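You operate a simulated robot arm through the tools that you are given. There is no shell and no other tool. Be economical: measure what you need, move in short steps, check, and stop when the job is done.

Carry out the task below with a simulated two-armed robot. There is one attempt and no reset: what you move stays moved.

TASK
Take the hood lid off and pack the brown cartridge in the case.
Fine: the open service case; slide both catches open first; set the lid on the green table mat.

It is judged by the outcome, as a careful person would: the job done as asked, and still so three seconds after it is handed in. It fails if anything else is knocked over, pushed out of place, dropped, spilled or broken. A push-on lid holds only when it is set on centred and level and pressed home; a screw cap is set on level and turned clockwise until tight.

THE ROBOT
Two 7-joint arms with two-finger parallel grippers on one trunk, on a base that drives. Base frame: it is fixed to the floor where the robot stands at the start and does not move with it; the origin is under the middle of the robot, x ahead of it, y to its left, z up. Lengths are in mm, angles in degrees, forces in N, time in s.
The left shoulder is at the start at [50, 165, 1105], the right one opposite. With the tool pointing down near the work surface each hand reaches from about 100 to 320 mm from the robot's upright axis, wherever it stands, measured 20 degrees to its own side. Places, roughly: left lid catch [600, 0, 700]; right lid catch [700, 0, 700]; top of the green table mat [-700, -1000, 800]; black foam ring [-100, -1100, 900]; cart switch [900, 200, 600]. Payload 3.91 kg a hand.
The TCP of each hand is the grasp point between the finger pads, 30 mm short of the fingertips. In the tool frame z runs along the fingers and y along their closing line. Largest opening 110 mm; finger width 20, thickness 10; the body of the gripper, 48 by 112 mm, starts 55 mm behind the TCP.
Orientation is that of the tool frame in the base frame, as [roll, pitch, yaw] about the fixed x, y, z axes, in that order (R = Rz(yaw) Ry(pitch) Rx(roll)). With the fingers straight down and closing along the base's y, the tool's x points along the base's -x, its y along +y and its z along -z.

THE INTERFACE
- The arms move only by the tool nudge_tool. It takes "left_increments", "right_increments" or both (then of equal length, played together; a hand with none holds still); each is a list of rows, each a list of 7 numbers: the shift along the tool's x, y, z in mm, then the turn, a rotation vector about the tool's x, y, z in degrees, then the gripper command, from -1 (fully open) to 1 (shut), values between in proportion. In form: [[dx, dy, dz, wx, wy, wz, gripper], ...]. A call has 1 to 10 rows; each row shifts and turns the commanded pose from where the row before left it, along the tool's axes as they then stand. Each row takes 0.2 s and may step no farther than 50 mm and 8.6 degrees from the row before; otherwise, or with a gripper value out of range, the whole call is refused. Where a pose cannot be reached the arm comes as near as it can. A force on the tool above 40 N (or 10 N above the force at the start of the call, whichever is more), or a blocked arm, ends the call early, and 0.2 s more pass. Each finger travels about 45 mm/s and halts on what it meets, pressing with about 22 N; the grip force reading is that of the motor and also rises with nothing between the fingers. The clock runs only during rows and for 0.2 s after the last one: add rows that do not move to give the fingers time. The reply holds the time, the measured pose of the TCP, the force on the tool along the base axes, the opening and the grip force, in the units named above and with some noise.
- Cameras (640 x 400 px; columns grow to the right, rows downward): "scene" is now at [117.1, 2.2, 1275.9]; the picture's right is [0.01, -1.00, 0.00], its down [-0.57, -0.01, -0.82] and it looks along [0.82, 0.01, -0.57] (base axes); focal length 266 px, centre (320, 200). "left" rides on the left gripper at [72, -17, -103] in its tool frame; the picture's right is [0.23, 0.97, 0.00], its down [-0.76, 0.18, -0.62] and it looks along [-0.61, 0.14, 0.78] (tool axes); focal length 222 px, centre (320, 200). "right" rides on the right gripper at [72, 17, -103] in its tool frame; the picture's right is [-0.23, 0.97, 0.00], its down [-0.76, -0.18, -0.62] and it looks along [-0.61, -0.14, 0.78] (tool axes); focal length 222 px, centre (320, 200). There is no depth. A picture from a camera that has moved, and an enlarged one, comes with that camera's place and axes in the base frame and with its lens.
- camera(camera): a new picture of that camera. The clock stands still meanwhile.
- raise_lower(by): slides the trunk up (or, below 0, down) by that many mm; the arms and the scene camera ride with it, the base frame stays. It gives what a move gives, with no picture.
- roll_base(legs): drives the robot by 1 to 6 legs, each [ahead, left, turn to the left] in mm, mm and degrees, along the robot's own axes; the way and the turn of a leg run together, so that a leg with both is an arc; at most 1500 mm and 180 degrees a leg. The arms and the cameras ride along, it lands a little off, and it stops where it bumps. It gives what a move gives.
- pan_tilt(pan, tilt): turns the head with the scene camera to pan (to the left, within 80 degrees either way) and tilt (down, from -29 to 69), counted from straight ahead of the robot. It gives what a move gives.
- enlarge(camera, box): a new picture of the part [left, top, right, bottom] of that camera's present view, enlarged. The clock stands still meanwhile.
- finish_job(): hands the job in; it is judged then, once.

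Go step by step. Nothing tells you exact positions but the pictures and the camera data: compare them with the known pose of the tool, close in by small moves and look again before you grip or let go. The budget is 120 turns and 88 pictures, counting those below and the enlarged ones. Unless the task says otherwise, let go and move clear before handing in, and close with one line.

The tools are called after "Emit:" by a JSON object that holds its "op" and its "data". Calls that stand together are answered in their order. nudge_tool: Moves the arms, as the interface text tells. Its arguments: {"type":"object","properties":{"left_increments":{"type":"array","items":{"type":"array","items":{"type":"number"}}},"right_increments":{"type":"array","items":{"type":"array","items":{"type":"number"}}}},"required":[]} The other tools are called the same way: raise_lower (by) slides the trunk up or down; roll_base (legs) drives the base; pan_tilt (pan, tilt) turns the head that bears the scene camera; camera (camera) takes a picture; enlarge (camera, box) takes an enlarged picture of a part of a camera's view; finish_job () hands the job in.

At the start:

```text
time_s: 0.0
left_position: [430.4, 215.3, 1094.5]
left_tcp_rot: [180.0, 0.1, -179.9]
left_force: [0.5, -0.7, 0.2]
left_gripper_width: 110.1
left_grasp_force: 0.1
right_position: [433.4, -207.2, 1064.0]
right_tcp_rot: [-179.9, 0.0, 179.9]
right_force: [-0.7, -0.1, 0.2]
right_gripper_width: 109.9
right_grasp_force: 0.1
trunk travel left (down, up): [-325.0, 178.0]
robot x, y, heading: [-0.4, -2.5, 0.1]
head pan, tilt: [0.8, 35.0]
```

scene: 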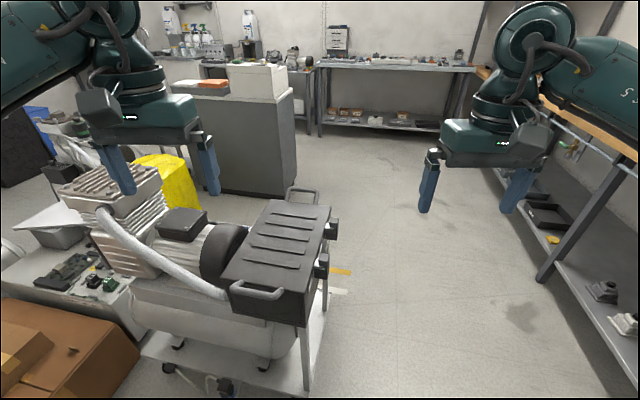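
right: 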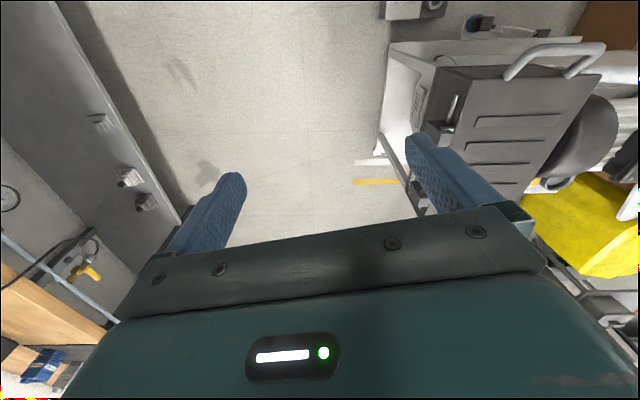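
left: 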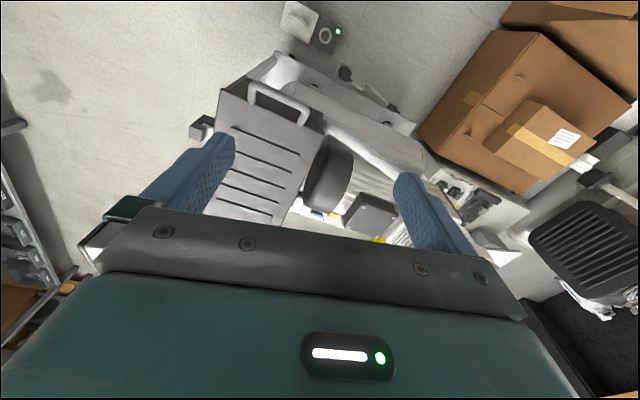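

I see a dark hood on a cart with two handles (near and far end) and two catches on its right-hand side. First I look closer and survey the room.

Emit:
{"op": "enlarge", "data": {"camera": "scene", "box": [200, 170, 380, 320]}}

Emit:
{"op": "enlarge", "data": {"camera": "right", "box": [360, 0, 640, 200]}}

Emit:
{"op": "pan_tilt", "data": {"pan": -80, "tilt": 25}}

Emit:
{"op": "camera", "data": {"camera": "scene"}}

```text
2.67 times, centred on (290, 245) of scene
camera zoom: at [117.1, 2.2, 1275.9], right [0.01, -1.0, 0.0], down [-0.57, -0.01, -0.82], along [0.82, 0.01, -0.57], focal length 708 px, centre (400, 80)
```

zoom: 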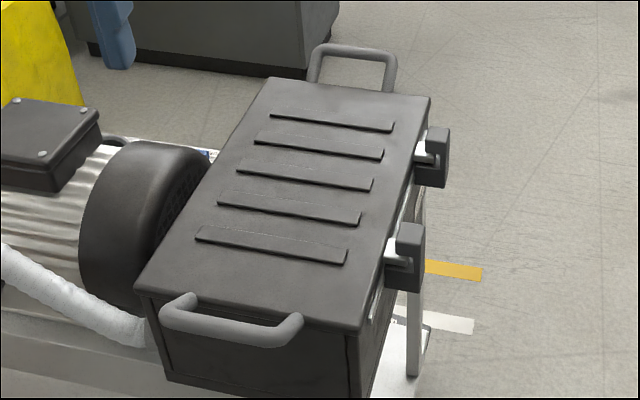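

```text
2.00 times, centred on (500, 100) of right
camera zoom: at [361.4, -189.3, 1166.4], right [0.23, 0.97, 0.0], down [0.76, -0.18, 0.62], along [0.61, -0.14, -0.78], focal length 444 px, centre (-40, 400)
```

zoom: 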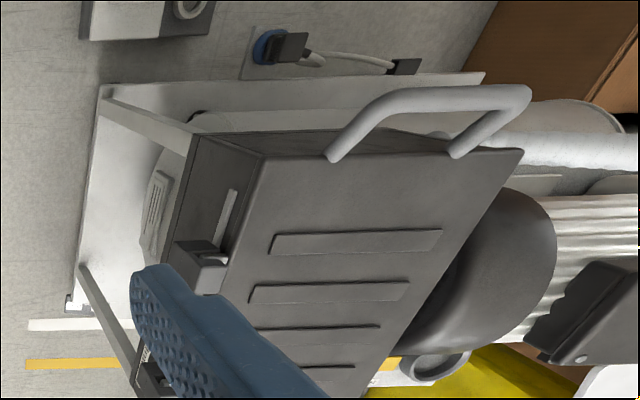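

```text
time_s: 1.5
left_position: [431.1, 214.8, 1094.3]
left_tcp_rot: [179.9, 0.0, -179.8]
left_force: [-0.4, 1.1, 0.0]
left_gripper_width: 110.1
left_grasp_force: 0.1
right_position: [434.3, -207.1, 1064.5]
right_tcp_rot: [180.0, 0.0, -179.9]
right_force: [-0.2, 0.7, -0.8]
right_gripper_width: 110.0
right_grasp_force: 0.1
trunk travel left (down, up): [-325.0, 178.0]
robot x, y, heading: [2.1, -0.4, 0.4]
head pan, tilt: [-80.0, 25.0]
```

```text
82 pictures are left
camera scene: at [45.1, -89.7, 1291.6], right [-0.98, -0.17, 0.0], down [-0.07, 0.42, -0.91], along [0.16, -0.89, -0.42], focal length 266 px, centre (320, 200)
```

scene: 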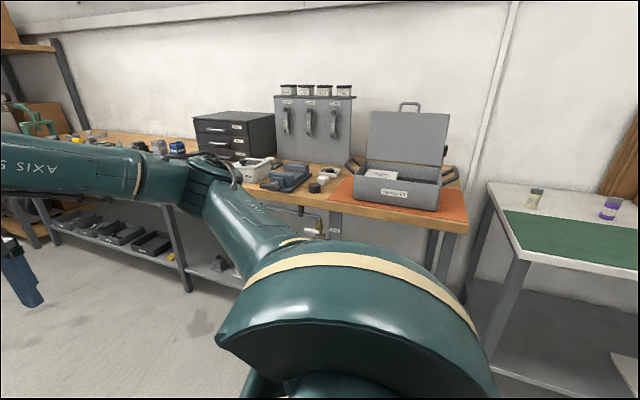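

The case is on the bench at right, the mat on a table further right/back. The catches face −y, so I'll drive round to stand on that side facing the hood.

Emit:
{"op": "roll_base", "data": {"legs": [[0, -480, 0], [600, 0, 0], [0, 0, 79]]}}

Emit:
{"op": "pan_tilt", "data": {"pan": 0, "tilt": 50}}

Emit:
{"op": "camera", "data": {"camera": "scene"}}

```text
time_s: 10.8
left_position: [461.2, -12.1, 1093.3]
left_tcp_rot: [-180.0, 0.0, -99.5]
left_force: [0.2, 1.2, 0.4]
left_gripper_width: 109.9
left_grasp_force: 0.0
right_position: [878.8, -77.7, 1063.1]
right_tcp_rot: [-180.0, -0.1, -99.5]
right_force: [-0.6, 0.6, 0.2]
right_gripper_width: 109.8
right_grasp_force: 0.1
trunk travel left (down, up): [-325.0, 178.0]
robot x, y, heading: [601.8, -468.2, 80.5]
head pan, tilt: [-80.0, 25.0]
```

```text
time_s: 12.3
left_position: [462.4, -10.7, 1093.3]
left_tcp_rot: [180.0, 0.0, -99.5]
left_force: [0.0, 0.3, 0.0]
left_gripper_width: 110.0
left_grasp_force: 0.0
right_position: [878.2, -77.9, 1064.3]
right_tcp_rot: [-179.9, 0.0, -99.6]
right_force: [0.0, -0.2, -0.3]
right_gripper_width: 109.7
right_grasp_force: 0.0
trunk travel left (down, up): [-325.0, 178.0]
robot x, y, heading: [599.6, -471.8, 80.4]
head pan, tilt: [0.0, 50.0]
```

```text
81 pictures are left
camera scene: at [618.9, -365.8, 1254.1], right [0.99, -0.17, 0.0], down [-0.13, -0.76, -0.64], along [0.11, 0.63, -0.77], focal length 266 px, centre (320, 200)
```

scene: 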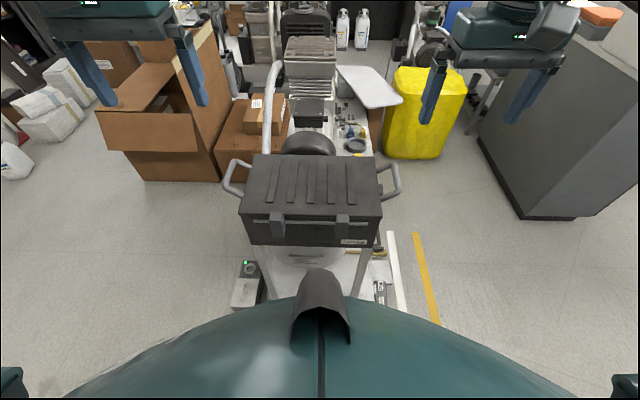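

Emit:
{"op": "enlarge", "data": {"camera": "scene", "box": [215, 140, 410, 265]}}

```text
3.20 times, centred on (312, 202) of scene
camera zoom: at [618.9, -365.8, 1254.1], right [0.99, -0.17, 0.0], down [-0.13, -0.76, -0.64], along [0.11, 0.63, -0.77], focal length 850 px, centre (344, 192)
```

zoom: 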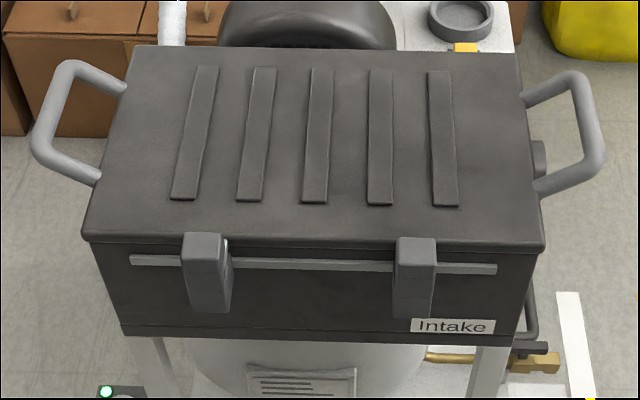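

The catches ride on a horizontal rail on the near face. I'll bring the left hand closer to inspect the left catch.

Emit:
{"op": "nudge_tool", "data": {"left_increments": [[-4, -21, 42, 0, 0, 0, -1], [-4, -21, 42, 0, 0, 0, -1], [-4, -21, 42, 0, 0, 0, -1], [-4, -21, 42, 0, 0, 0, -1], [-4, -21, 42, 0, 0, 0, -1], [0, 0, 0, 0, 0, 0, -1]]}}

Emit:
{"op": "camera", "data": {"camera": "left"}}

Emit:
{"op": "camera", "data": {"camera": "scene"}}

```text
time_s: 13.7
left_position: [566.8, -10.2, 883.5]
left_tcp_rot: [180.0, 0.1, -99.4]
left_force: [0.2, -0.2, 0.1]
left_gripper_width: 110.0
left_grasp_force: 0.0
right_position: [879.3, -78.6, 1062.8]
right_tcp_rot: [179.8, 0.0, -99.6]
right_force: [0.1, -0.9, 0.6]
right_gripper_width: 110.0
right_grasp_force: 0.1
trunk travel left (down, up): [-325.0, 178.0]
robot x, y, heading: [601.4, -470.5, 80.4]
head pan, tilt: [0.0, 50.0]
```

```text
79 pictures are left
camera left: at [570.5, -84.5, 987.3], right [-1.0, -0.06, 0.0], down [-0.05, 0.78, 0.62], along [-0.04, 0.62, -0.78], focal length 222 px, centre (320, 200)
```

left: 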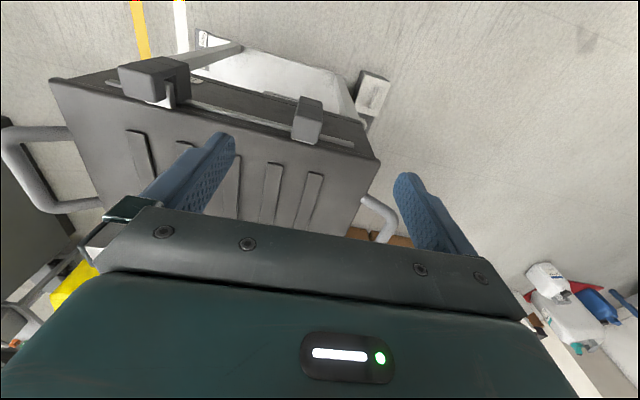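

```text
78 pictures are left
camera scene: at [618.8, -365.8, 1254.1], right [0.99, -0.17, 0.0], down [-0.13, -0.76, -0.64], along [0.11, 0.63, -0.77], focal length 266 px, centre (320, 200)
```

scene: 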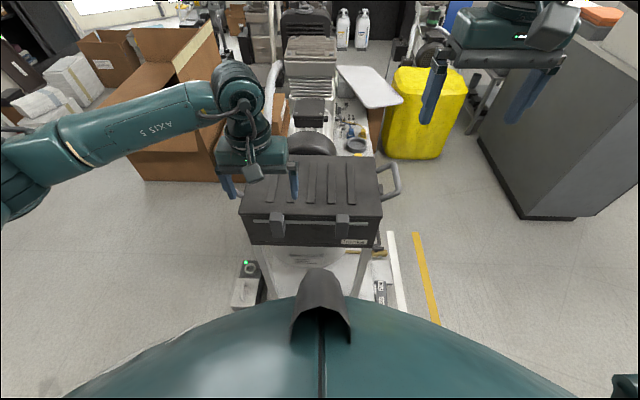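

Emit:
{"op": "enlarge", "data": {"camera": "left", "box": [90, 40, 390, 220]}}

```text
2.13 times, centred on (240, 130) of left
camera zoom: at [570.5, -84.5, 987.3], right [-1.0, -0.06, 0.0], down [-0.05, 0.78, 0.62], along [-0.04, 0.62, -0.78], focal length 474 px, centre (491, 349)
```

zoom: 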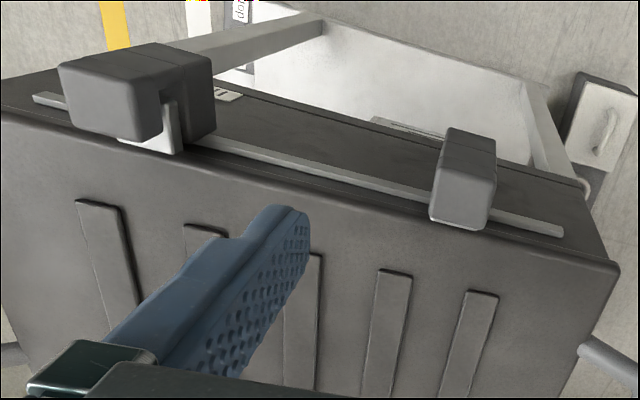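

Emit:
{"op": "enlarge", "data": {"camera": "scene", "box": [255, 200, 365, 250]}}

Emit:
{"op": "enlarge", "data": {"camera": "left", "box": [100, 40, 220, 120]}}

Emit:
{"op": "enlarge", "data": {"camera": "left", "box": [260, 80, 380, 160]}}

```text
5.82 times, centred on (310, 225) of scene
camera zoom: at [618.8, -365.8, 1254.1], right [0.99, -0.17, 0.0], down [-0.13, -0.76, -0.64], along [0.11, 0.63, -0.77], focal length 1545 px, centre (378, 54)
```

zoom: 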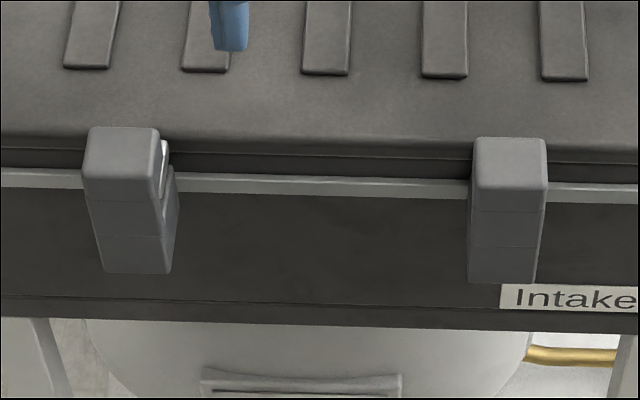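

```text
5.00 times, centred on (160, 80) of left
camera zoom: at [570.5, -84.5, 987.3], right [-1.0, -0.06, 0.0], down [-0.05, 0.78, 0.62], along [-0.04, 0.62, -0.78], focal length 1111 px, centre (1120, 800)
```

zoom: 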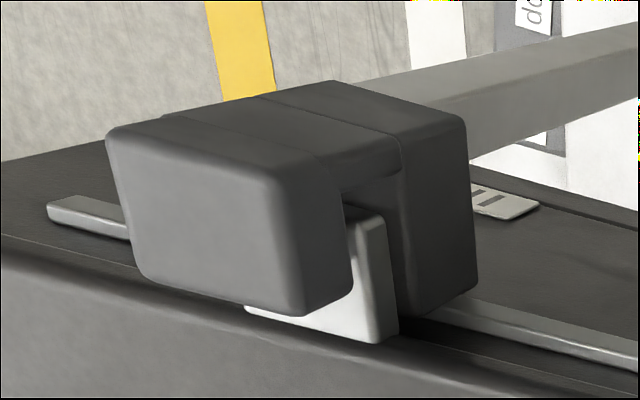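

```text
5.00 times, centred on (320, 120) of left
camera zoom: at [570.5, -84.5, 987.3], right [-1.0, -0.06, 0.0], down [-0.05, 0.78, 0.62], along [-0.04, 0.62, -0.78], focal length 1111 px, centre (320, 600)
```

zoom: 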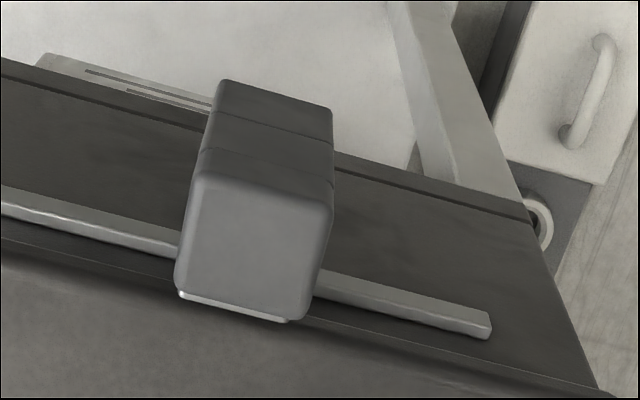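

The catch is a C-block (top about [579, −4, 774], ~29 wide) hooked over a lid keeper; the keeper sits toward the inner side, so it opens outward. I straddle the left catch with slightly opened fingers.

Emit:
{"op": "nudge_tool", "data": {"left_increments": [[2, -7, 0, 0, 0, 0, -0.5], [2, -6, 0, 0, 0, 0, -0.1], [0, 0, 25, 0, 0, 0, -0.1], [0, 0, 25, 0, 0, 0, -0.1], [0, 0, 20, 0, 0, 0, -0.1], [0, 0, 15, 0, 0, 0, -0.1]]}}

Emit:
{"op": "enlarge", "data": {"camera": "left", "box": [100, 0, 420, 200]}}

Emit:
{"op": "enlarge", "data": {"camera": "scene", "box": [215, 160, 375, 260]}}

```text
time_s: 15.1
left_position: [582.0, -15.3, 797.8]
left_tcp_rot: [179.9, 0.0, -99.6]
left_force: [0.2, -0.5, 0.6]
left_gripper_width: 60.3
left_grasp_force: 0.0
right_position: [878.0, -79.3, 1064.2]
right_tcp_rot: [180.0, 0.1, -99.5]
right_force: [-0.5, -0.4, 0.5]
right_gripper_width: 110.0
right_grasp_force: 0.1
trunk travel left (down, up): [-325.0, 178.0]
robot x, y, heading: [602.9, -472.9, 80.4]
head pan, tilt: [0.0, 50.0]
```

```text
2.00 times, centred on (260, 100) of left
camera zoom: at [584.7, -88.3, 901.7], right [-1.0, -0.06, 0.0], down [-0.05, 0.78, 0.62], along [-0.04, 0.62, -0.78], focal length 444 px, centre (440, 400)
```

zoom: 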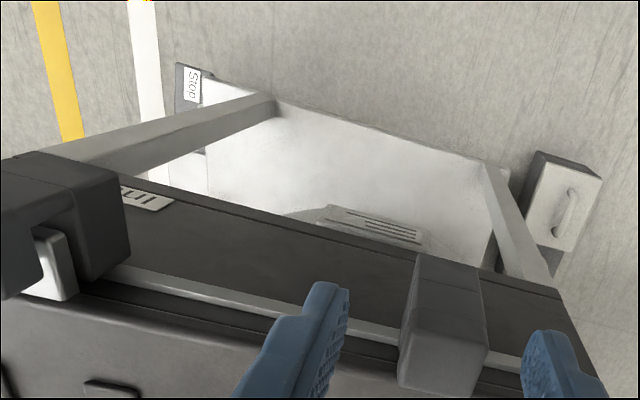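

```text
4.00 times, centred on (295, 210) of scene
camera zoom: at [618.8, -365.8, 1254.1], right [0.99, -0.17, 0.0], down [-0.13, -0.76, -0.64], along [0.11, 0.63, -0.77], focal length 1062 px, centre (420, 160)
```

zoom: 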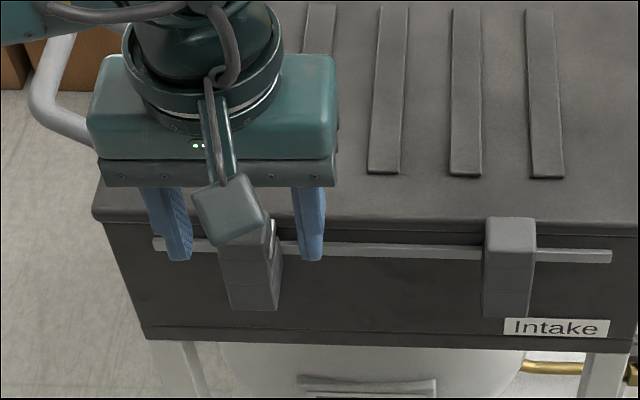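

Emit:
{"op": "nudge_tool", "data": {"left_increments": [[0, 0, 12, 0, 0, 0, -0.1], [0, 0, 13, 0, 0, 0, -0.1], [0, 8, 0, 0, 0, 0, -0.1], [0, 8, 0, 0, 0, 0, -0.1], [0, 6, 0, 0, 0, 0, -0.1], [0, 6, 0, 0, 0, 0, -0.1], [0, 6, 0, 0, 0, 0, -0.1]]}}

Emit:
{"op": "enlarge", "data": {"camera": "scene", "box": [215, 160, 375, 260]}}

```text
time_s: 16.7
left_position: [548.2, -8.2, 773.5]
left_tcp_rot: [-179.9, 0.1, -99.5]
left_force: [-0.1, 1.5, 0.6]
left_gripper_width: 60.6
left_grasp_force: 0.0
right_position: [877.8, -78.9, 1063.9]
right_tcp_rot: [179.9, 0.0, -99.5]
right_force: [0.5, 0.5, -0.1]
right_gripper_width: 109.8
right_grasp_force: 0.0
trunk travel left (down, up): [-325.0, 178.0]
robot x, y, heading: [600.8, -474.4, 80.3]
head pan, tilt: [0.0, 50.0]
```

```text
4.00 times, centred on (295, 210) of scene
camera zoom: at [618.8, -365.8, 1254.1], right [0.99, -0.17, 0.0], down [-0.13, -0.76, -0.64], along [0.11, 0.63, -0.77], focal length 1062 px, centre (420, 160)
```

zoom: 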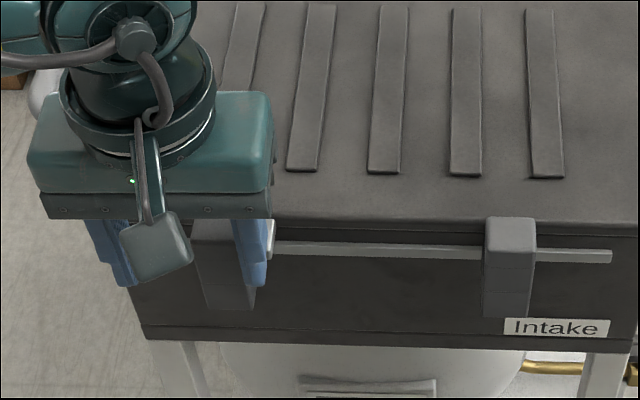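

The catch is sliding outward easily (≈15 mm so far). Continue.

Emit:
{"op": "nudge_tool", "data": {"left_increments": [[0, 6, 0, 0, 0, 0, -0.1], [0, 6, 0, 0, 0, 0, -0.1], [0, 5, 0, 0, 0, 0, -0.1], [0, 5, 0, 0, 0, 0, -0.1], [0, 0, 0, 0, 0, 0, -0.1]]}}

Emit:
{"op": "enlarge", "data": {"camera": "scene", "box": [215, 160, 375, 260]}}

```text
time_s: 17.9
left_position: [526.0, -6.4, 775.3]
left_tcp_rot: [-180.0, 0.0, -99.5]
left_force: [0.5, 0.1, 0.7]
left_gripper_width: 60.8
left_grasp_force: 0.0
right_position: [877.8, -77.2, 1064.8]
right_tcp_rot: [179.9, 0.1, -99.6]
right_force: [0.6, 0.3, 0.1]
right_gripper_width: 110.2
right_grasp_force: 0.1
trunk travel left (down, up): [-325.0, 178.0]
robot x, y, heading: [600.2, -472.7, 80.3]
head pan, tilt: [0.0, 50.0]
```

```text
4.00 times, centred on (295, 210) of scene
camera zoom: at [618.8, -365.8, 1254.1], right [0.99, -0.17, 0.0], down [-0.13, -0.76, -0.64], along [0.11, 0.63, -0.77], focal length 1062 px, centre (420, 160)
```

zoom: 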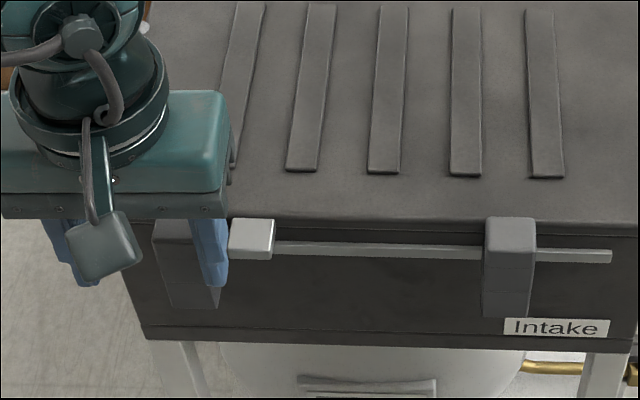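

Emit:
{"op": "nudge_tool", "data": {"left_increments": [[0, 3, 0, 0, 0, 0, -0.1], [0, 3, 0, 0, 0, 0, -0.1], [0, 0, 0, 0, 0, 0, -0.1], [0, -5, 0, 0, 0, 0, -0.1], [0, 0, -30, 0, 0, 0, -0.1], [0, 0, -50, 0, 0, 0, -0.5], [0, 40, -50, 0, 0, 0, -1], [0, 50, -30, 0, 0, 0, -1]]}}

Emit:
{"op": "enlarge", "data": {"camera": "scene", "box": [215, 160, 375, 260]}}

```text
refused: row 7 steps farther than a row can; nothing moved
```

```text
4.00 times, centred on (295, 210) of scene
camera zoom: at [618.8, -365.8, 1254.1], right [0.99, -0.17, 0.0], down [-0.13, -0.76, -0.64], along [0.11, 0.63, -0.77], focal length 1062 px, centre (420, 160)
```

zoom: 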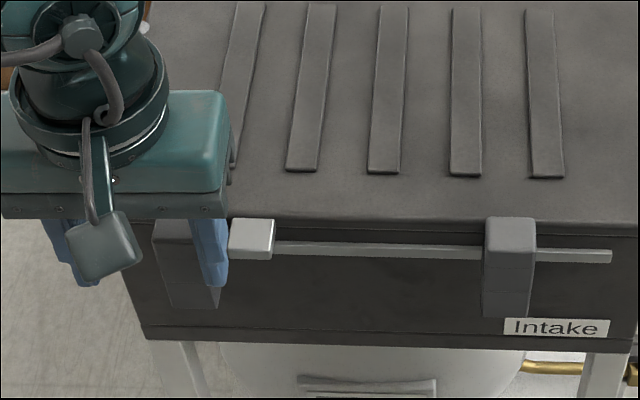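

Emit:
{"op": "nudge_tool", "data": {"left_increments": [[0, 3, 0, 0, 0, 0, -0.1], [0, 3, 0, 0, 0, 0, -0.1], [0, 0, 0, 0, 0, 0, -0.1], [0, -5, 0, 0, 0, 0, -0.1], [0, 0, -30, 0, 0, 0, -0.1], [0, 0, -45, 0, 0, 0, -0.5], [0, 30, -35, 0, 0, 0, -1], [0, 30, -35, 0, 0, 0, -1]], "right_increments": [[-0.5, 19.5, 33, 0, 0, 0, -0.1], [-0.5, 19.5, 33, 0, 0, 0, -0.1], [-0.5, 19.5, 33, 0, 0, 0, -0.1], [-0.5, 19.5, 33, 0, 0, 0, -0.1], [-0.5, 19.5, 33, 0, 0, 0, -0.1], [-0.5, 19.5, 33, 0, 0, 0, -0.1], [-0.5, 19.5, 33, 0, 0, 0, -0.1], [-0.5, 19.5, 33, 0, 0, 0, -0.1]]}}

Emit:
{"op": "enlarge", "data": {"camera": "scene", "box": [215, 160, 375, 260]}}

Emit:
{"op": "camera", "data": {"camera": "right"}}

```text
time_s: 19.7
left_position: [465.7, 3.4, 919.0]
left_tcp_rot: [-179.9, 0.1, -99.6]
left_force: [0.1, 0.2, -0.6]
left_gripper_width: 110.2
left_grasp_force: 0.1
right_position: [723.3, -49.7, 799.7]
right_tcp_rot: [180.0, 0.0, -99.6]
right_force: [1.3, 0.3, 0.2]
right_gripper_width: 60.3
right_grasp_force: 0.2
trunk travel left (down, up): [-325.0, 178.0]
robot x, y, heading: [601.6, -467.3, 80.4]
head pan, tilt: [0.0, 50.0]
```

```text
4.00 times, centred on (295, 210) of scene
camera zoom: at [618.5, -365.8, 1254.1], right [0.99, -0.17, 0.0], down [-0.13, -0.76, -0.64], along [0.11, 0.63, -0.77], focal length 1062 px, centre (420, 160)
```

zoom: 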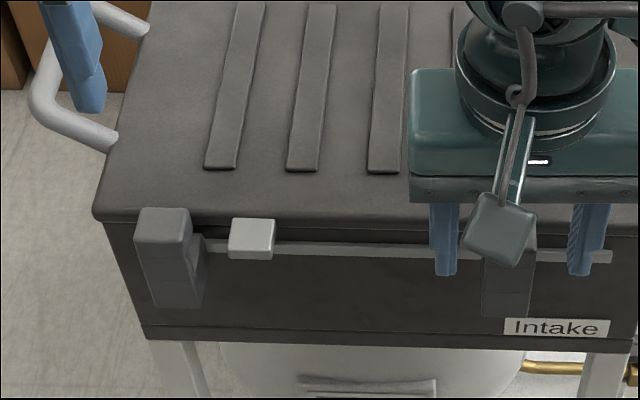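

```text
67 pictures are left
camera right: at [695.0, -117.2, 901.4], right [-0.92, 0.39, 0.0], down [0.3, 0.72, 0.62], along [0.24, 0.58, -0.78], focal length 222 px, centre (320, 200)
```

right: 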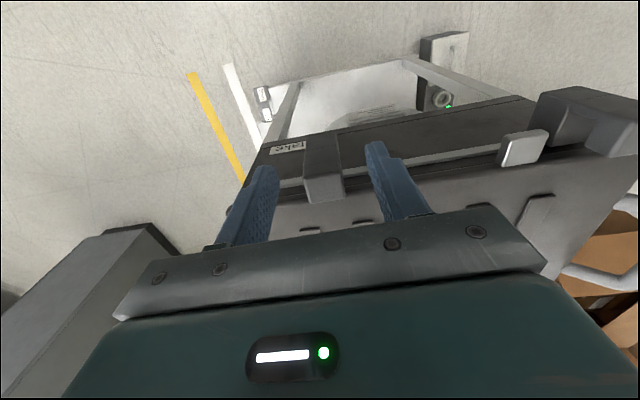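

Left catch is clearly off its keeper. Now push the right catch outward the same way.

Emit:
{"op": "nudge_tool", "data": {"right_increments": [[0, 0, 12, 0, 0, 0, -0.1], [0, 0, 13, 0, 0, 0, -0.1], [0, -8, 0, 0, 0, 0, -0.1], [0, -8, 0, 0, 0, 0, -0.1], [0, -7, 0, 0, 0, 0, -0.1], [0, -7, 0, 0, 0, 0, -0.1], [0, -7, 0, 0, 0, 0, -0.1], [0, -7, 0, 0, 0, 0, -0.1], [0, -6, 0, 0, 0, 0, -0.1], [0, -6, 0, 0, 0, 0, -0.1]]}}

Emit:
{"op": "enlarge", "data": {"camera": "scene", "box": [215, 160, 375, 260]}}

```text
time_s: 21.3
left_position: [463.2, 3.7, 918.3]
left_tcp_rot: [-179.8, 0.0, -99.3]
left_force: [-0.5, 0.0, 0.1]
left_gripper_width: 109.8
left_grasp_force: 0.1
right_position: [746.6, -54.0, 775.3]
right_tcp_rot: [178.7, 0.1, -98.7]
right_force: [-22.3, 7.7, -5.8]
right_gripper_width: 71.6
right_grasp_force: 10.8
trunk travel left (down, up): [-325.0, 178.0]
robot x, y, heading: [601.7, -472.5, 80.7]
head pan, tilt: [0.0, 50.0]
stopped in row 8 (right hand): the force on the tool passed its limit (the readings are from after the stop); the commanded pose is now the measured one
```

```text
4.00 times, centred on (295, 210) of scene
camera zoom: at [616.4, -364.7, 1254.1], right [0.99, -0.16, 0.0], down [-0.13, -0.76, -0.64], along [0.11, 0.63, -0.77], focal length 1062 px, centre (420, 160)
```

zoom: 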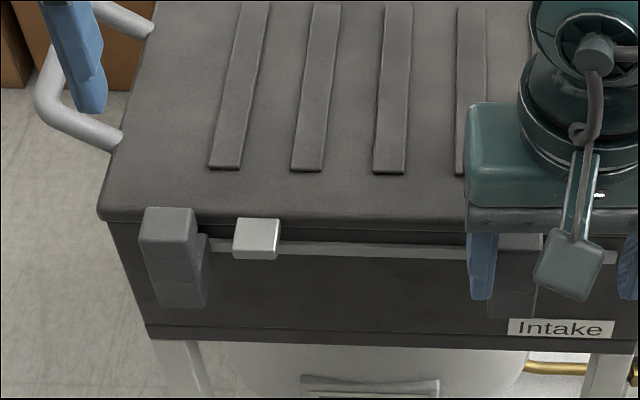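

The right catch didn't budge outward; I'll back off and try it the other way (left), gently.

Emit:
{"op": "nudge_tool", "data": {"right_increments": [[0, 6, 0, 0, 0, 0, -0.1], [0, 8, 0, 0, 0, 0, -0.1], [0, 8, 0, 0, 0, 0, -0.1], [0, 6, 0, 0, 0, 0, -0.1], [0, 5, 0, 0, 0, 0, -0.1], [0, 5, 0, 0, 0, 0, -0.1], [0, 5, 0, 0, 0, 0, -0.1], [0, 0, 0, 0, 0, 0, -0.1]]}}

Emit:
{"op": "enlarge", "data": {"camera": "scene", "box": [215, 160, 375, 260]}}

```text
time_s: 23.1
left_position: [465.2, 3.4, 919.0]
left_tcp_rot: [180.0, -0.1, -99.4]
left_force: [-0.3, -0.5, -0.5]
left_gripper_width: 109.7
left_grasp_force: 0.1
right_position: [709.5, -46.4, 773.9]
right_tcp_rot: [179.2, -0.1, -99.1]
right_force: [-1.2, 0.4, -0.1]
right_gripper_width: 60.5
right_grasp_force: 0.1
trunk travel left (down, up): [-325.0, 178.0]
robot x, y, heading: [602.7, -470.2, 80.5]
head pan, tilt: [0.0, 50.0]
```

```text
4.00 times, centred on (295, 210) of scene
camera zoom: at [618.1, -365.6, 1254.1], right [0.99, -0.17, 0.0], down [-0.13, -0.76, -0.64], along [0.11, 0.63, -0.77], focal length 1062 px, centre (420, 160)
```

zoom: 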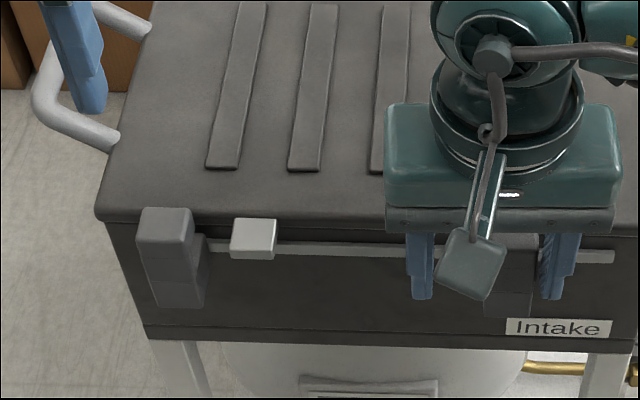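

Outer finger is about at contact. I push on to the left.

Emit:
{"op": "nudge_tool", "data": {"right_increments": [[0, 5, 0, 0, 0, 0, -0.1], [0, 5, 0, 0, 0, 0, -0.1], [0, 5, 0, 0, 0, 0, -0.1], [0, 0, 0, 0, 0, 0, -0.1]]}}

Emit:
{"op": "enlarge", "data": {"camera": "scene", "box": [215, 160, 375, 260]}}

```text
time_s: 24.1
left_position: [465.9, 2.5, 918.4]
left_tcp_rot: [180.0, 0.0, -99.3]
left_force: [-0.2, -0.6, -0.6]
left_gripper_width: 110.1
left_grasp_force: 0.2
right_position: [695.1, -45.1, 775.3]
right_tcp_rot: [179.2, -0.1, -99.2]
right_force: [0.6, -0.6, -0.7]
right_gripper_width: 60.7
right_grasp_force: 0.3
trunk travel left (down, up): [-325.0, 178.0]
robot x, y, heading: [600.6, -470.4, 80.2]
head pan, tilt: [0.0, 50.0]
```

```text
4.00 times, centred on (295, 210) of scene
camera zoom: at [618.1, -365.6, 1254.1], right [0.99, -0.17, 0.0], down [-0.13, -0.76, -0.64], along [0.11, 0.63, -0.77], focal length 1062 px, centre (420, 160)
```

zoom: 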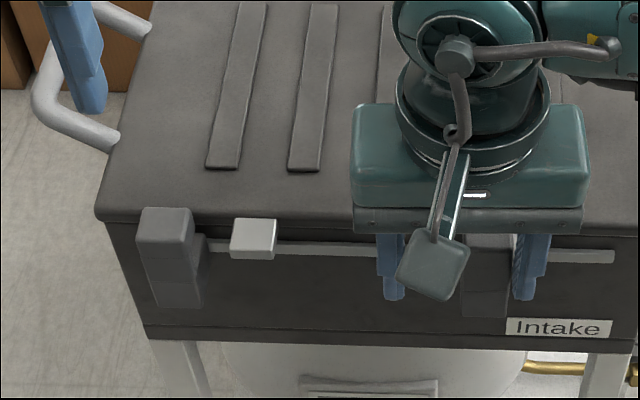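

It moves to the left. Continue ~27 mm more.

Emit:
{"op": "nudge_tool", "data": {"right_increments": [[0, 6, 0, 0, 0, 0, -0.1], [0, 6, 0, 0, 0, 0, -0.1], [0, 6, 0, 0, 0, 0, -0.1], [0, 5, 0, 0, 0, 0, -0.1], [0, 4, 0, 0, 0, 0, -0.1], [0, 0, 0, 0, 0, 0, -0.1], [0, -6, 0, 0, 0, 0, -0.1], [0, 0, -40, 0, 0, 0, -0.4], [0, -30, -38, 0, 0, 0, -1], [0, -30, -38, 0, 0, 0, -1]]}}

Emit:
{"op": "enlarge", "data": {"camera": "scene", "box": [215, 150, 407, 270]}}

```text
time_s: 26.3
left_position: [464.6, 2.9, 919.0]
left_tcp_rot: [-180.0, 0.0, -99.4]
left_force: [-0.1, -0.3, 0.1]
left_gripper_width: 109.8
left_grasp_force: 0.0
right_position: [736.0, -51.3, 890.4]
right_tcp_rot: [179.2, -0.1, -99.1]
right_force: [-0.1, -0.5, 0.3]
right_gripper_width: 110.1
right_grasp_force: 0.0
trunk travel left (down, up): [-325.0, 178.0]
robot x, y, heading: [597.6, -477.0, 80.4]
head pan, tilt: [0.0, 50.0]
```

```text
3.33 times, centred on (311, 210) of scene
camera zoom: at [618.4, -365.9, 1254.1], right [0.99, -0.17, 0.0], down [-0.13, -0.76, -0.64], along [0.11, 0.63, -0.77], focal length 885 px, centre (350, 167)
```

zoom: 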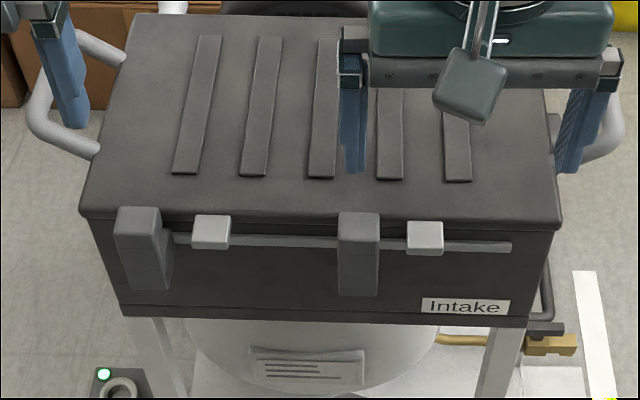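

Both catches are open. Next I bring both hands above the two handles (bars estimated at [474,140,786] and [890,65,787]) and check.

Emit:
{"op": "nudge_tool", "data": {"left_increments": [[-34, 3.5, 10, 0, 0, 0, -1], [-34, 3.5, 10, 0, 0, 0, -1], [-34, 3.5, 10, 0, 0, 0, -1], [-35, 3.5, 10, 0, 0, 0, -1], [0, 0, 0, 0, 0, 0, -1]], "right_increments": [[0, -33, 0, 0, 0, 0, -1], [-35, -33, 0, 0, 0, 0, -1], [-35, -33, 5, 0, 0, 0, -1], [-35, -33, 5, 0, 0, 0, -1], [-35, 0, 0, 0, 0, 0, -1]]}}

Emit:
{"op": "camera", "data": {"camera": "left"}}

Emit:
{"op": "camera", "data": {"camera": "right"}}

Emit:
{"op": "enlarge", "data": {"camera": "scene", "box": [200, 120, 430, 264]}}

```text
time_s: 27.5
left_position: [468.9, 143.1, 877.7]
left_tcp_rot: [-179.9, -0.1, -99.5]
left_force: [-0.3, -0.2, 0.5]
left_gripper_width: 110.1
left_grasp_force: 0.0
right_position: [883.2, 68.3, 878.7]
right_tcp_rot: [179.2, 0.0, -99.0]
right_force: [-1.1, -0.4, 0.0]
right_gripper_width: 109.9
right_grasp_force: 0.1
trunk travel left (down, up): [-325.0, 178.0]
robot x, y, heading: [597.5, -470.7, 80.6]
head pan, tilt: [0.0, 50.0]
```

```text
62 pictures are left
camera left: at [472.5, 70.0, 982.1], right [-1.0, -0.06, 0.0], down [-0.05, 0.78, 0.62], along [-0.04, 0.62, -0.78], focal length 222 px, centre (320, 200)
```

left: 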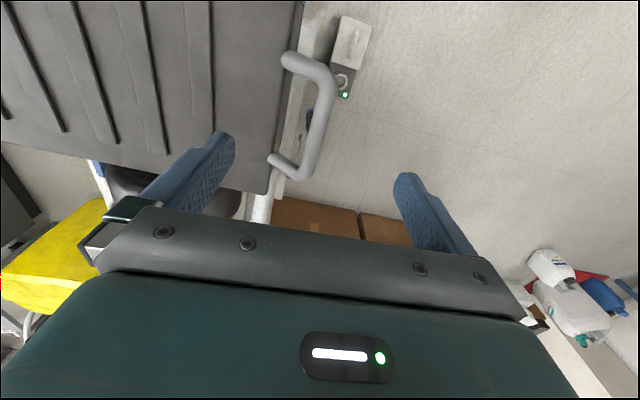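

```text
61 pictures are left
camera right: at [857.5, -0.2, 981.2], right [-0.93, 0.38, 0.01], down [0.3, 0.72, 0.62], along [0.22, 0.58, -0.78], focal length 222 px, centre (320, 200)
```

right: 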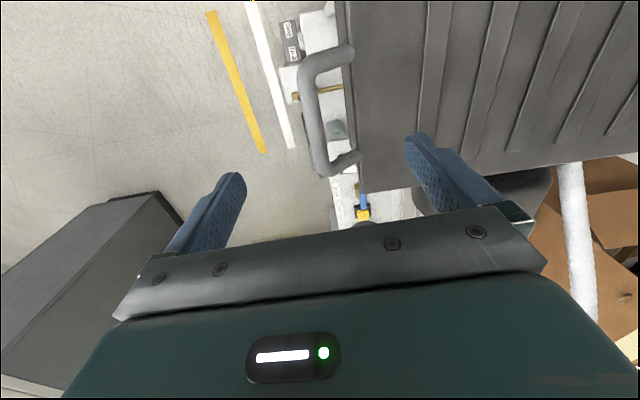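

```text
2.78 times, centred on (315, 192) of scene
camera zoom: at [617.8, -365.4, 1254.1], right [0.99, -0.17, 0.0], down [-0.13, -0.76, -0.64], along [0.11, 0.63, -0.77], focal length 738 px, centre (334, 222)
```

zoom: 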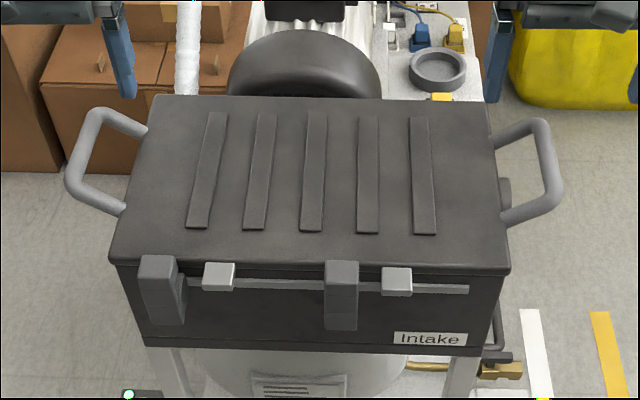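

Handles at about [470,150,769] and [888,65,774]; I align yaw (2°), narrow the fingers and lower most of the way, then check.

Emit:
{"op": "nudge_tool", "data": {"left_increments": [[-7, 0, 0, 0, 0, 2, -0.3], [0, 0, 10, 0, 0, 0, 0.2], [0, 0, 25, 0, 0, 0, 0.2], [0, 0, 25, 0, 0, 0, 0.2], [0, 0, 0, 0, 0, 0, 0.2]], "right_increments": [[2, -5, 0, 0, 0, 2, -0.3], [0, 0, 10, 0, 0, 0, 0.2], [0, 0, 25, 0, 0, 0, 0.2], [0, 0, 25, 0, 0, 0, 0.2], [0, 0, 0, 0, 0, 0, 0.2]]}}

Emit:
{"op": "camera", "data": {"camera": "left"}}

Emit:
{"op": "camera", "data": {"camera": "right"}}

Emit:
{"op": "enlarge", "data": {"camera": "scene", "box": [200, 120, 430, 264]}}

```text
time_s: 28.7
left_position: [472.1, 149.6, 819.1]
left_tcp_rot: [179.9, 0.0, -101.5]
left_force: [0.4, -0.8, 0.0]
left_gripper_width: 44.3
left_grasp_force: 0.1
right_position: [890.3, 63.3, 819.4]
right_tcp_rot: [179.2, -0.1, -101.0]
right_force: [-0.4, -0.4, 0.0]
right_gripper_width: 44.2
right_grasp_force: 0.1
trunk travel left (down, up): [-325.0, 178.0]
robot x, y, heading: [601.9, -470.2, 80.4]
head pan, tilt: [0.0, 50.0]
```

```text
59 pictures are left
camera left: at [472.8, 74.9, 923.1], right [-1.0, -0.03, 0.0], down [-0.02, 0.78, 0.62], along [-0.02, 0.62, -0.78], focal length 222 px, centre (320, 200)
```

left: 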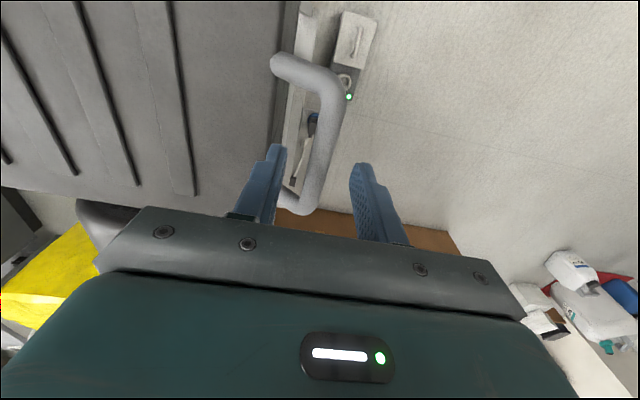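

```text
58 pictures are left
camera right: at [862.5, -4.1, 921.7], right [-0.91, 0.41, 0.01], down [0.33, 0.71, 0.62], along [0.24, 0.57, -0.78], focal length 222 px, centre (320, 200)
```

right: 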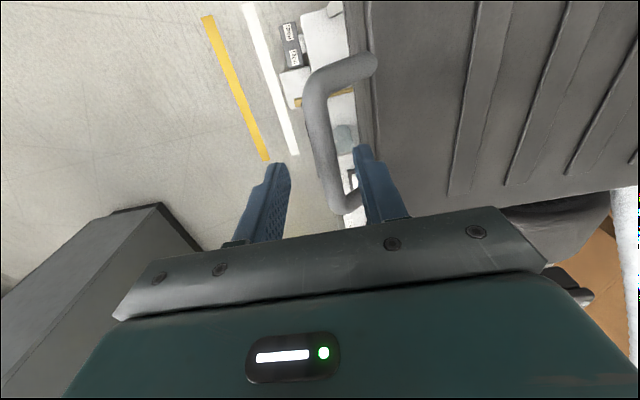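

```text
2.78 times, centred on (315, 192) of scene
camera zoom: at [618.1, -365.7, 1254.1], right [0.99, -0.17, 0.0], down [-0.13, -0.76, -0.64], along [0.11, 0.63, -0.77], focal length 738 px, centre (334, 222)
```

zoom: 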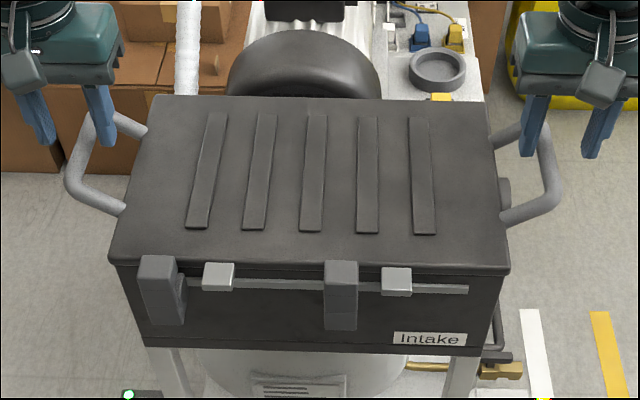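

Bars lie between the fingers, ~5 mm to the left of centre for both. I correct, lower onto the bars and close.

Emit:
{"op": "nudge_tool", "data": {"left_increments": [[-3, 4, 0, 0, 0, 0, 0.2], [0, 0, 16, 0, 0, 0, 0.2], [0, 0, 16, 0, 0, 0, 0.2], [0, 0, 16, 0, 0, 0, 0.2], [0, 0, 0, 0, 0, 0, 0.2], [0, 0, 0, 0, 0, 0, 0.5], [0, 0, 0, 0, 0, 0, 1], [0, 0, 0, 0, 0, 0, 1], [0, 0, 0, 0, 0, 0, 1]], "right_increments": [[-4, 5, 0, 0, 0, 0, 0.2], [0, 0, 16, 0, 0, 0, 0.2], [0, 0, 16, 0, 0, 0, 0.2], [0, 0, 14, 0, 0, 0, 0.2], [0, 0, 0, 0, 0, 0, 0.2], [0, 0, 0, 0, 0, 0, 0.5], [0, 0, 0, 0, 0, 0, 1], [0, 0, 0, 0, 0, 0, 1], [0, 0, 0, 0, 0, 0, 1]]}}

Emit:
{"op": "enlarge", "data": {"camera": "scene", "box": [200, 120, 430, 264]}}

Emit:
{"op": "camera", "data": {"camera": "left"}}

Emit:
{"op": "camera", "data": {"camera": "right"}}

```text
time_s: 30.7
left_position: [472.3, 154.0, 771.6]
left_tcp_rot: [-179.9, -0.1, -101.5]
left_force: [-0.6, -0.1, 0.3]
left_gripper_width: 15.6
left_grasp_force: 22.5
right_position: [884.9, 69.0, 775.0]
right_tcp_rot: [179.4, 0.0, -101.1]
right_force: [3.8, -0.5, 0.0]
right_gripper_width: 15.6
right_grasp_force: 21.9
trunk travel left (down, up): [-325.0, 178.0]
robot x, y, heading: [600.8, -469.4, 80.8]
head pan, tilt: [0.0, 50.0]
```

```text
2.78 times, centred on (315, 192) of scene
camera zoom: at [618.4, -365.6, 1254.1], right [0.99, -0.17, 0.0], down [-0.13, -0.76, -0.64], along [0.11, 0.63, -0.77], focal length 738 px, centre (334, 222)
```

zoom: 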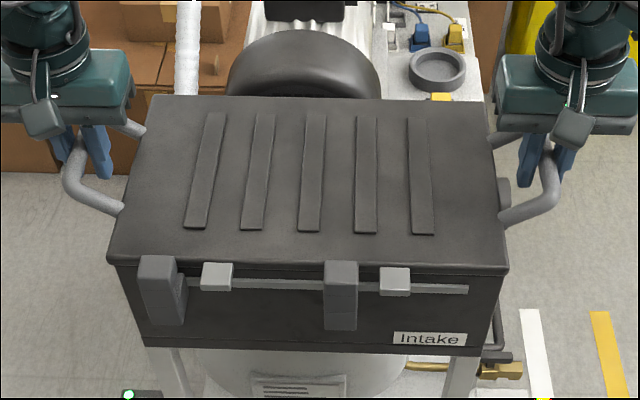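

```text
55 pictures are left
camera left: at [472.4, 79.4, 875.5], right [-1.0, -0.03, 0.0], down [-0.02, 0.78, 0.62], along [-0.02, 0.62, -0.78], focal length 222 px, centre (320, 200)
```

left: 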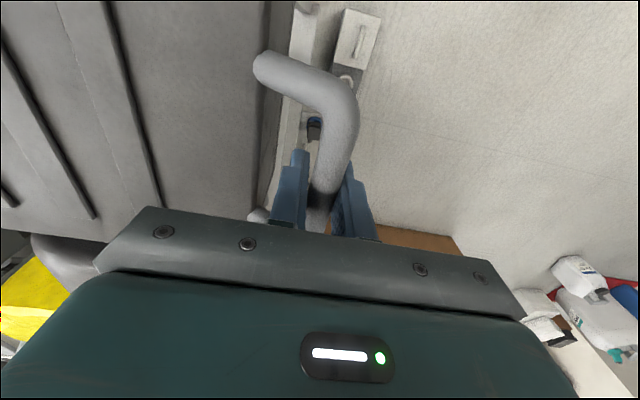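

```text
54 pictures are left
camera right: at [856.6, 1.8, 877.1], right [-0.91, 0.41, 0.01], down [0.33, 0.71, 0.62], along [0.25, 0.57, -0.78], focal length 222 px, centre (320, 200)
```

right: 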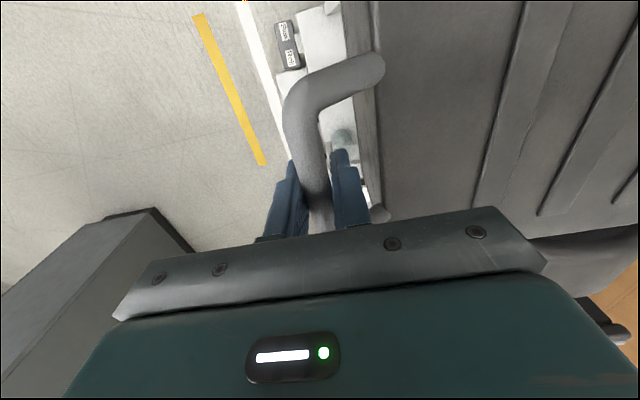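

Both handles are gripped. Lift with the trunk so both hands rise together.

Emit:
{"op": "raise_lower", "data": {"by": 50}}

Emit:
{"op": "camera", "data": {"camera": "scene"}}

```text
time_s: 31.6
left_position: [470.5, 154.5, 820.7]
left_tcp_rot: [-180.0, -0.1, -101.4]
left_force: [-4.0, 0.6, -4.5]
left_gripper_width: 15.5
left_grasp_force: 22.4
right_position: [885.6, 69.4, 823.6]
right_tcp_rot: [179.2, -0.1, -101.1]
right_force: [3.4, 0.2, -3.5]
right_gripper_width: 15.5
right_grasp_force: 21.6
trunk travel left (down, up): [-375.0, 128.0]
robot x, y, heading: [595.8, -471.5, 80.4]
head pan, tilt: [0.0, 50.0]
```

```text
53 pictures are left
camera scene: at [618.3, -364.5, 1304.0], right [0.99, -0.17, 0.0], down [-0.13, -0.76, -0.64], along [0.11, 0.63, -0.77], focal length 266 px, centre (320, 200)
```

scene: 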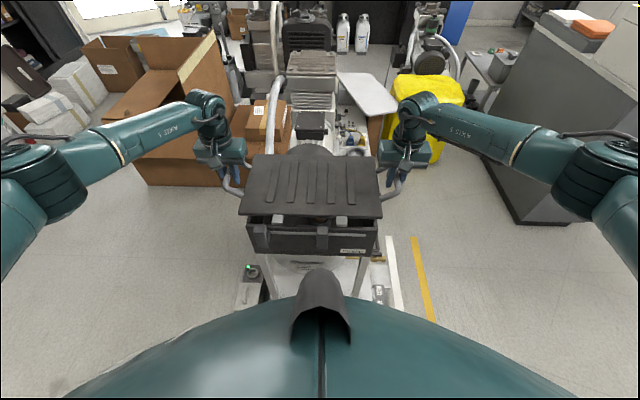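

The lid lifts freely and is light. I raise it further and look to the left before driving.

Emit:
{"op": "raise_lower", "data": {"by": 120}}

Emit:
{"op": "pan_tilt", "data": {"pan": 80, "tilt": 25}}

Emit:
{"op": "camera", "data": {"camera": "scene"}}

```text
time_s: 33.1
left_position: [471.1, 154.0, 940.5]
left_tcp_rot: [-180.0, -0.1, -101.3]
left_force: [-6.7, 0.9, -3.8]
left_gripper_width: 16.0
left_grasp_force: 22.1
right_position: [885.2, 69.8, 943.9]
right_tcp_rot: [179.3, -0.1, -101.1]
right_force: [6.7, -0.6, -4.0]
right_gripper_width: 15.8
right_grasp_force: 21.6
trunk travel left (down, up): [-495.0, 8.0]
robot x, y, heading: [598.2, -470.7, 80.6]
head pan, tilt: [0.0, 50.0]
```

```text
time_s: 34.7
left_position: [470.3, 154.3, 941.7]
left_tcp_rot: [179.9, -0.2, -101.5]
left_force: [-7.4, 1.3, -4.7]
left_gripper_width: 16.1
left_grasp_force: 22.3
right_position: [885.2, 69.9, 944.8]
right_tcp_rot: [179.3, 0.0, -101.2]
right_force: [7.9, -0.7, -5.3]
right_gripper_width: 15.9
right_grasp_force: 22.0
trunk travel left (down, up): [-495.0, 8.0]
robot x, y, heading: [600.3, -470.1, 80.6]
head pan, tilt: [80.0, 25.0]
```

```text
52 pictures are left
camera scene: at [518.7, -409.7, 1461.5], right [0.34, 0.94, 0.0], down [0.4, -0.14, -0.91], along [-0.85, 0.3, -0.42], focal length 266 px, centre (320, 200)
```

scene: 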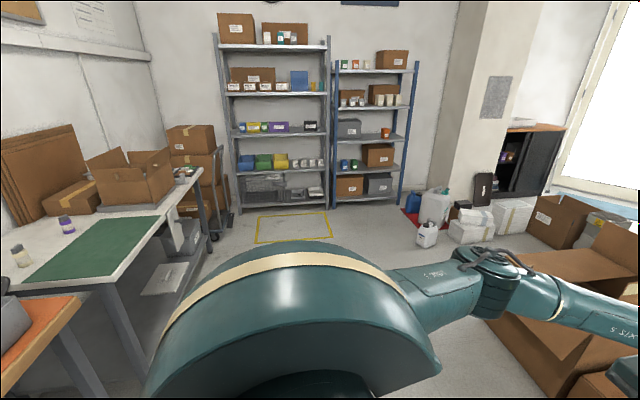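

The mat table is to the left-back with clear floor. I drive round with the lid held high: strafe, turn right, back up, and turn to face the mat.

Emit:
{"op": "roll_base", "data": {"legs": [[0, 850, 0], [0, 0, -80], [-200, 400, 0], [0, 0, -95]]}}

Emit:
{"op": "pan_tilt", "data": {"pan": 0, "tilt": 40}}

Emit:
{"op": "camera", "data": {"camera": "scene"}}

```text
time_s: 49.3
left_position: [-313.1, -528.7, 941.0]
left_tcp_rot: [-180.0, -0.1, 77.7]
left_force: [11.5, -1.5, -3.5]
left_gripper_width: 15.6
left_grasp_force: 22.0
right_position: [-726.6, -438.8, 944.8]
right_tcp_rot: [179.2, 0.0, 78.2]
right_force: [-11.5, 1.3, -4.4]
right_gripper_width: 15.5
right_grasp_force: 21.7
trunk travel left (down, up): [-495.0, 8.0]
robot x, y, heading: [-437.4, 98.1, -100.2]
head pan, tilt: [80.0, 25.0]
```

```text
time_s: 50.8
left_position: [-313.3, -529.0, 940.5]
left_tcp_rot: [179.9, -0.1, 77.8]
left_force: [0.2, 0.4, -3.3]
left_gripper_width: 15.4
left_grasp_force: 21.9
right_position: [-726.9, -438.6, 944.2]
right_tcp_rot: [179.3, -0.2, 78.2]
right_force: [-1.3, -0.6, -4.3]
right_gripper_width: 15.7
right_grasp_force: 22.0
trunk travel left (down, up): [-495.0, 8.0]
robot x, y, heading: [-437.5, 98.3, -100.2]
head pan, tilt: [0.0, 40.0]
```

```text
51 pictures are left
camera scene: at [-455.8, -14.0, 1438.2], right [-0.98, 0.18, 0.0], down [0.11, 0.63, -0.77], along [-0.14, -0.75, -0.64], focal length 266 px, centre (320, 200)
```

scene: 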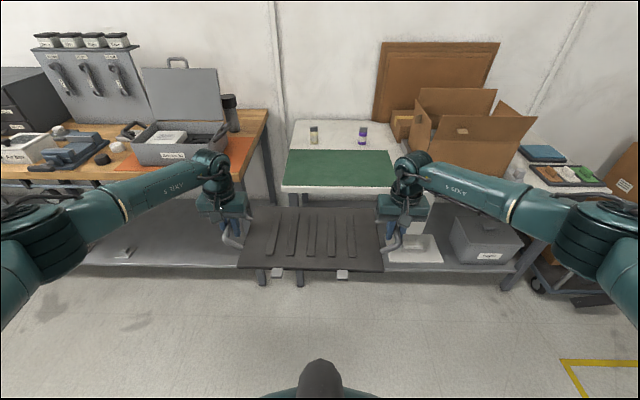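

The mat is at about centre [−722, −980], aligned with the robot. I advance most of the way and check.

Emit:
{"op": "roll_base", "data": {"legs": [[400, -111, 0]]}}

Emit:
{"op": "camera", "data": {"camera": "scene"}}

```text
time_s: 53.4
left_position: [-504.4, -899.1, 940.6]
left_tcp_rot: [180.0, -0.1, 77.4]
left_force: [0.9, 0.0, -4.6]
left_gripper_width: 15.6
left_grasp_force: 22.6
right_position: [-915.0, -805.6, 944.5]
right_tcp_rot: [179.3, -0.1, 77.8]
right_force: [-0.6, -1.1, -4.6]
right_gripper_width: 15.8
right_grasp_force: 21.6
trunk travel left (down, up): [-495.0, 8.0]
robot x, y, heading: [-624.7, -272.1, -100.7]
head pan, tilt: [0.0, 40.0]
```

```text
50 pictures are left
camera scene: at [-642.4, -384.0, 1438.1], right [-0.98, 0.19, 0.0], down [0.12, 0.63, -0.77], along [-0.14, -0.75, -0.64], focal length 266 px, centre (320, 200)
```

scene: 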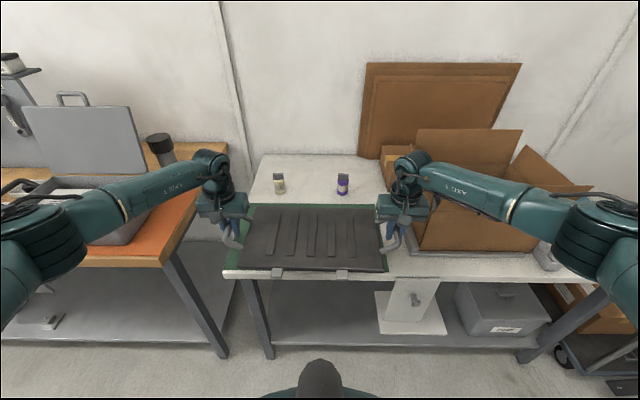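

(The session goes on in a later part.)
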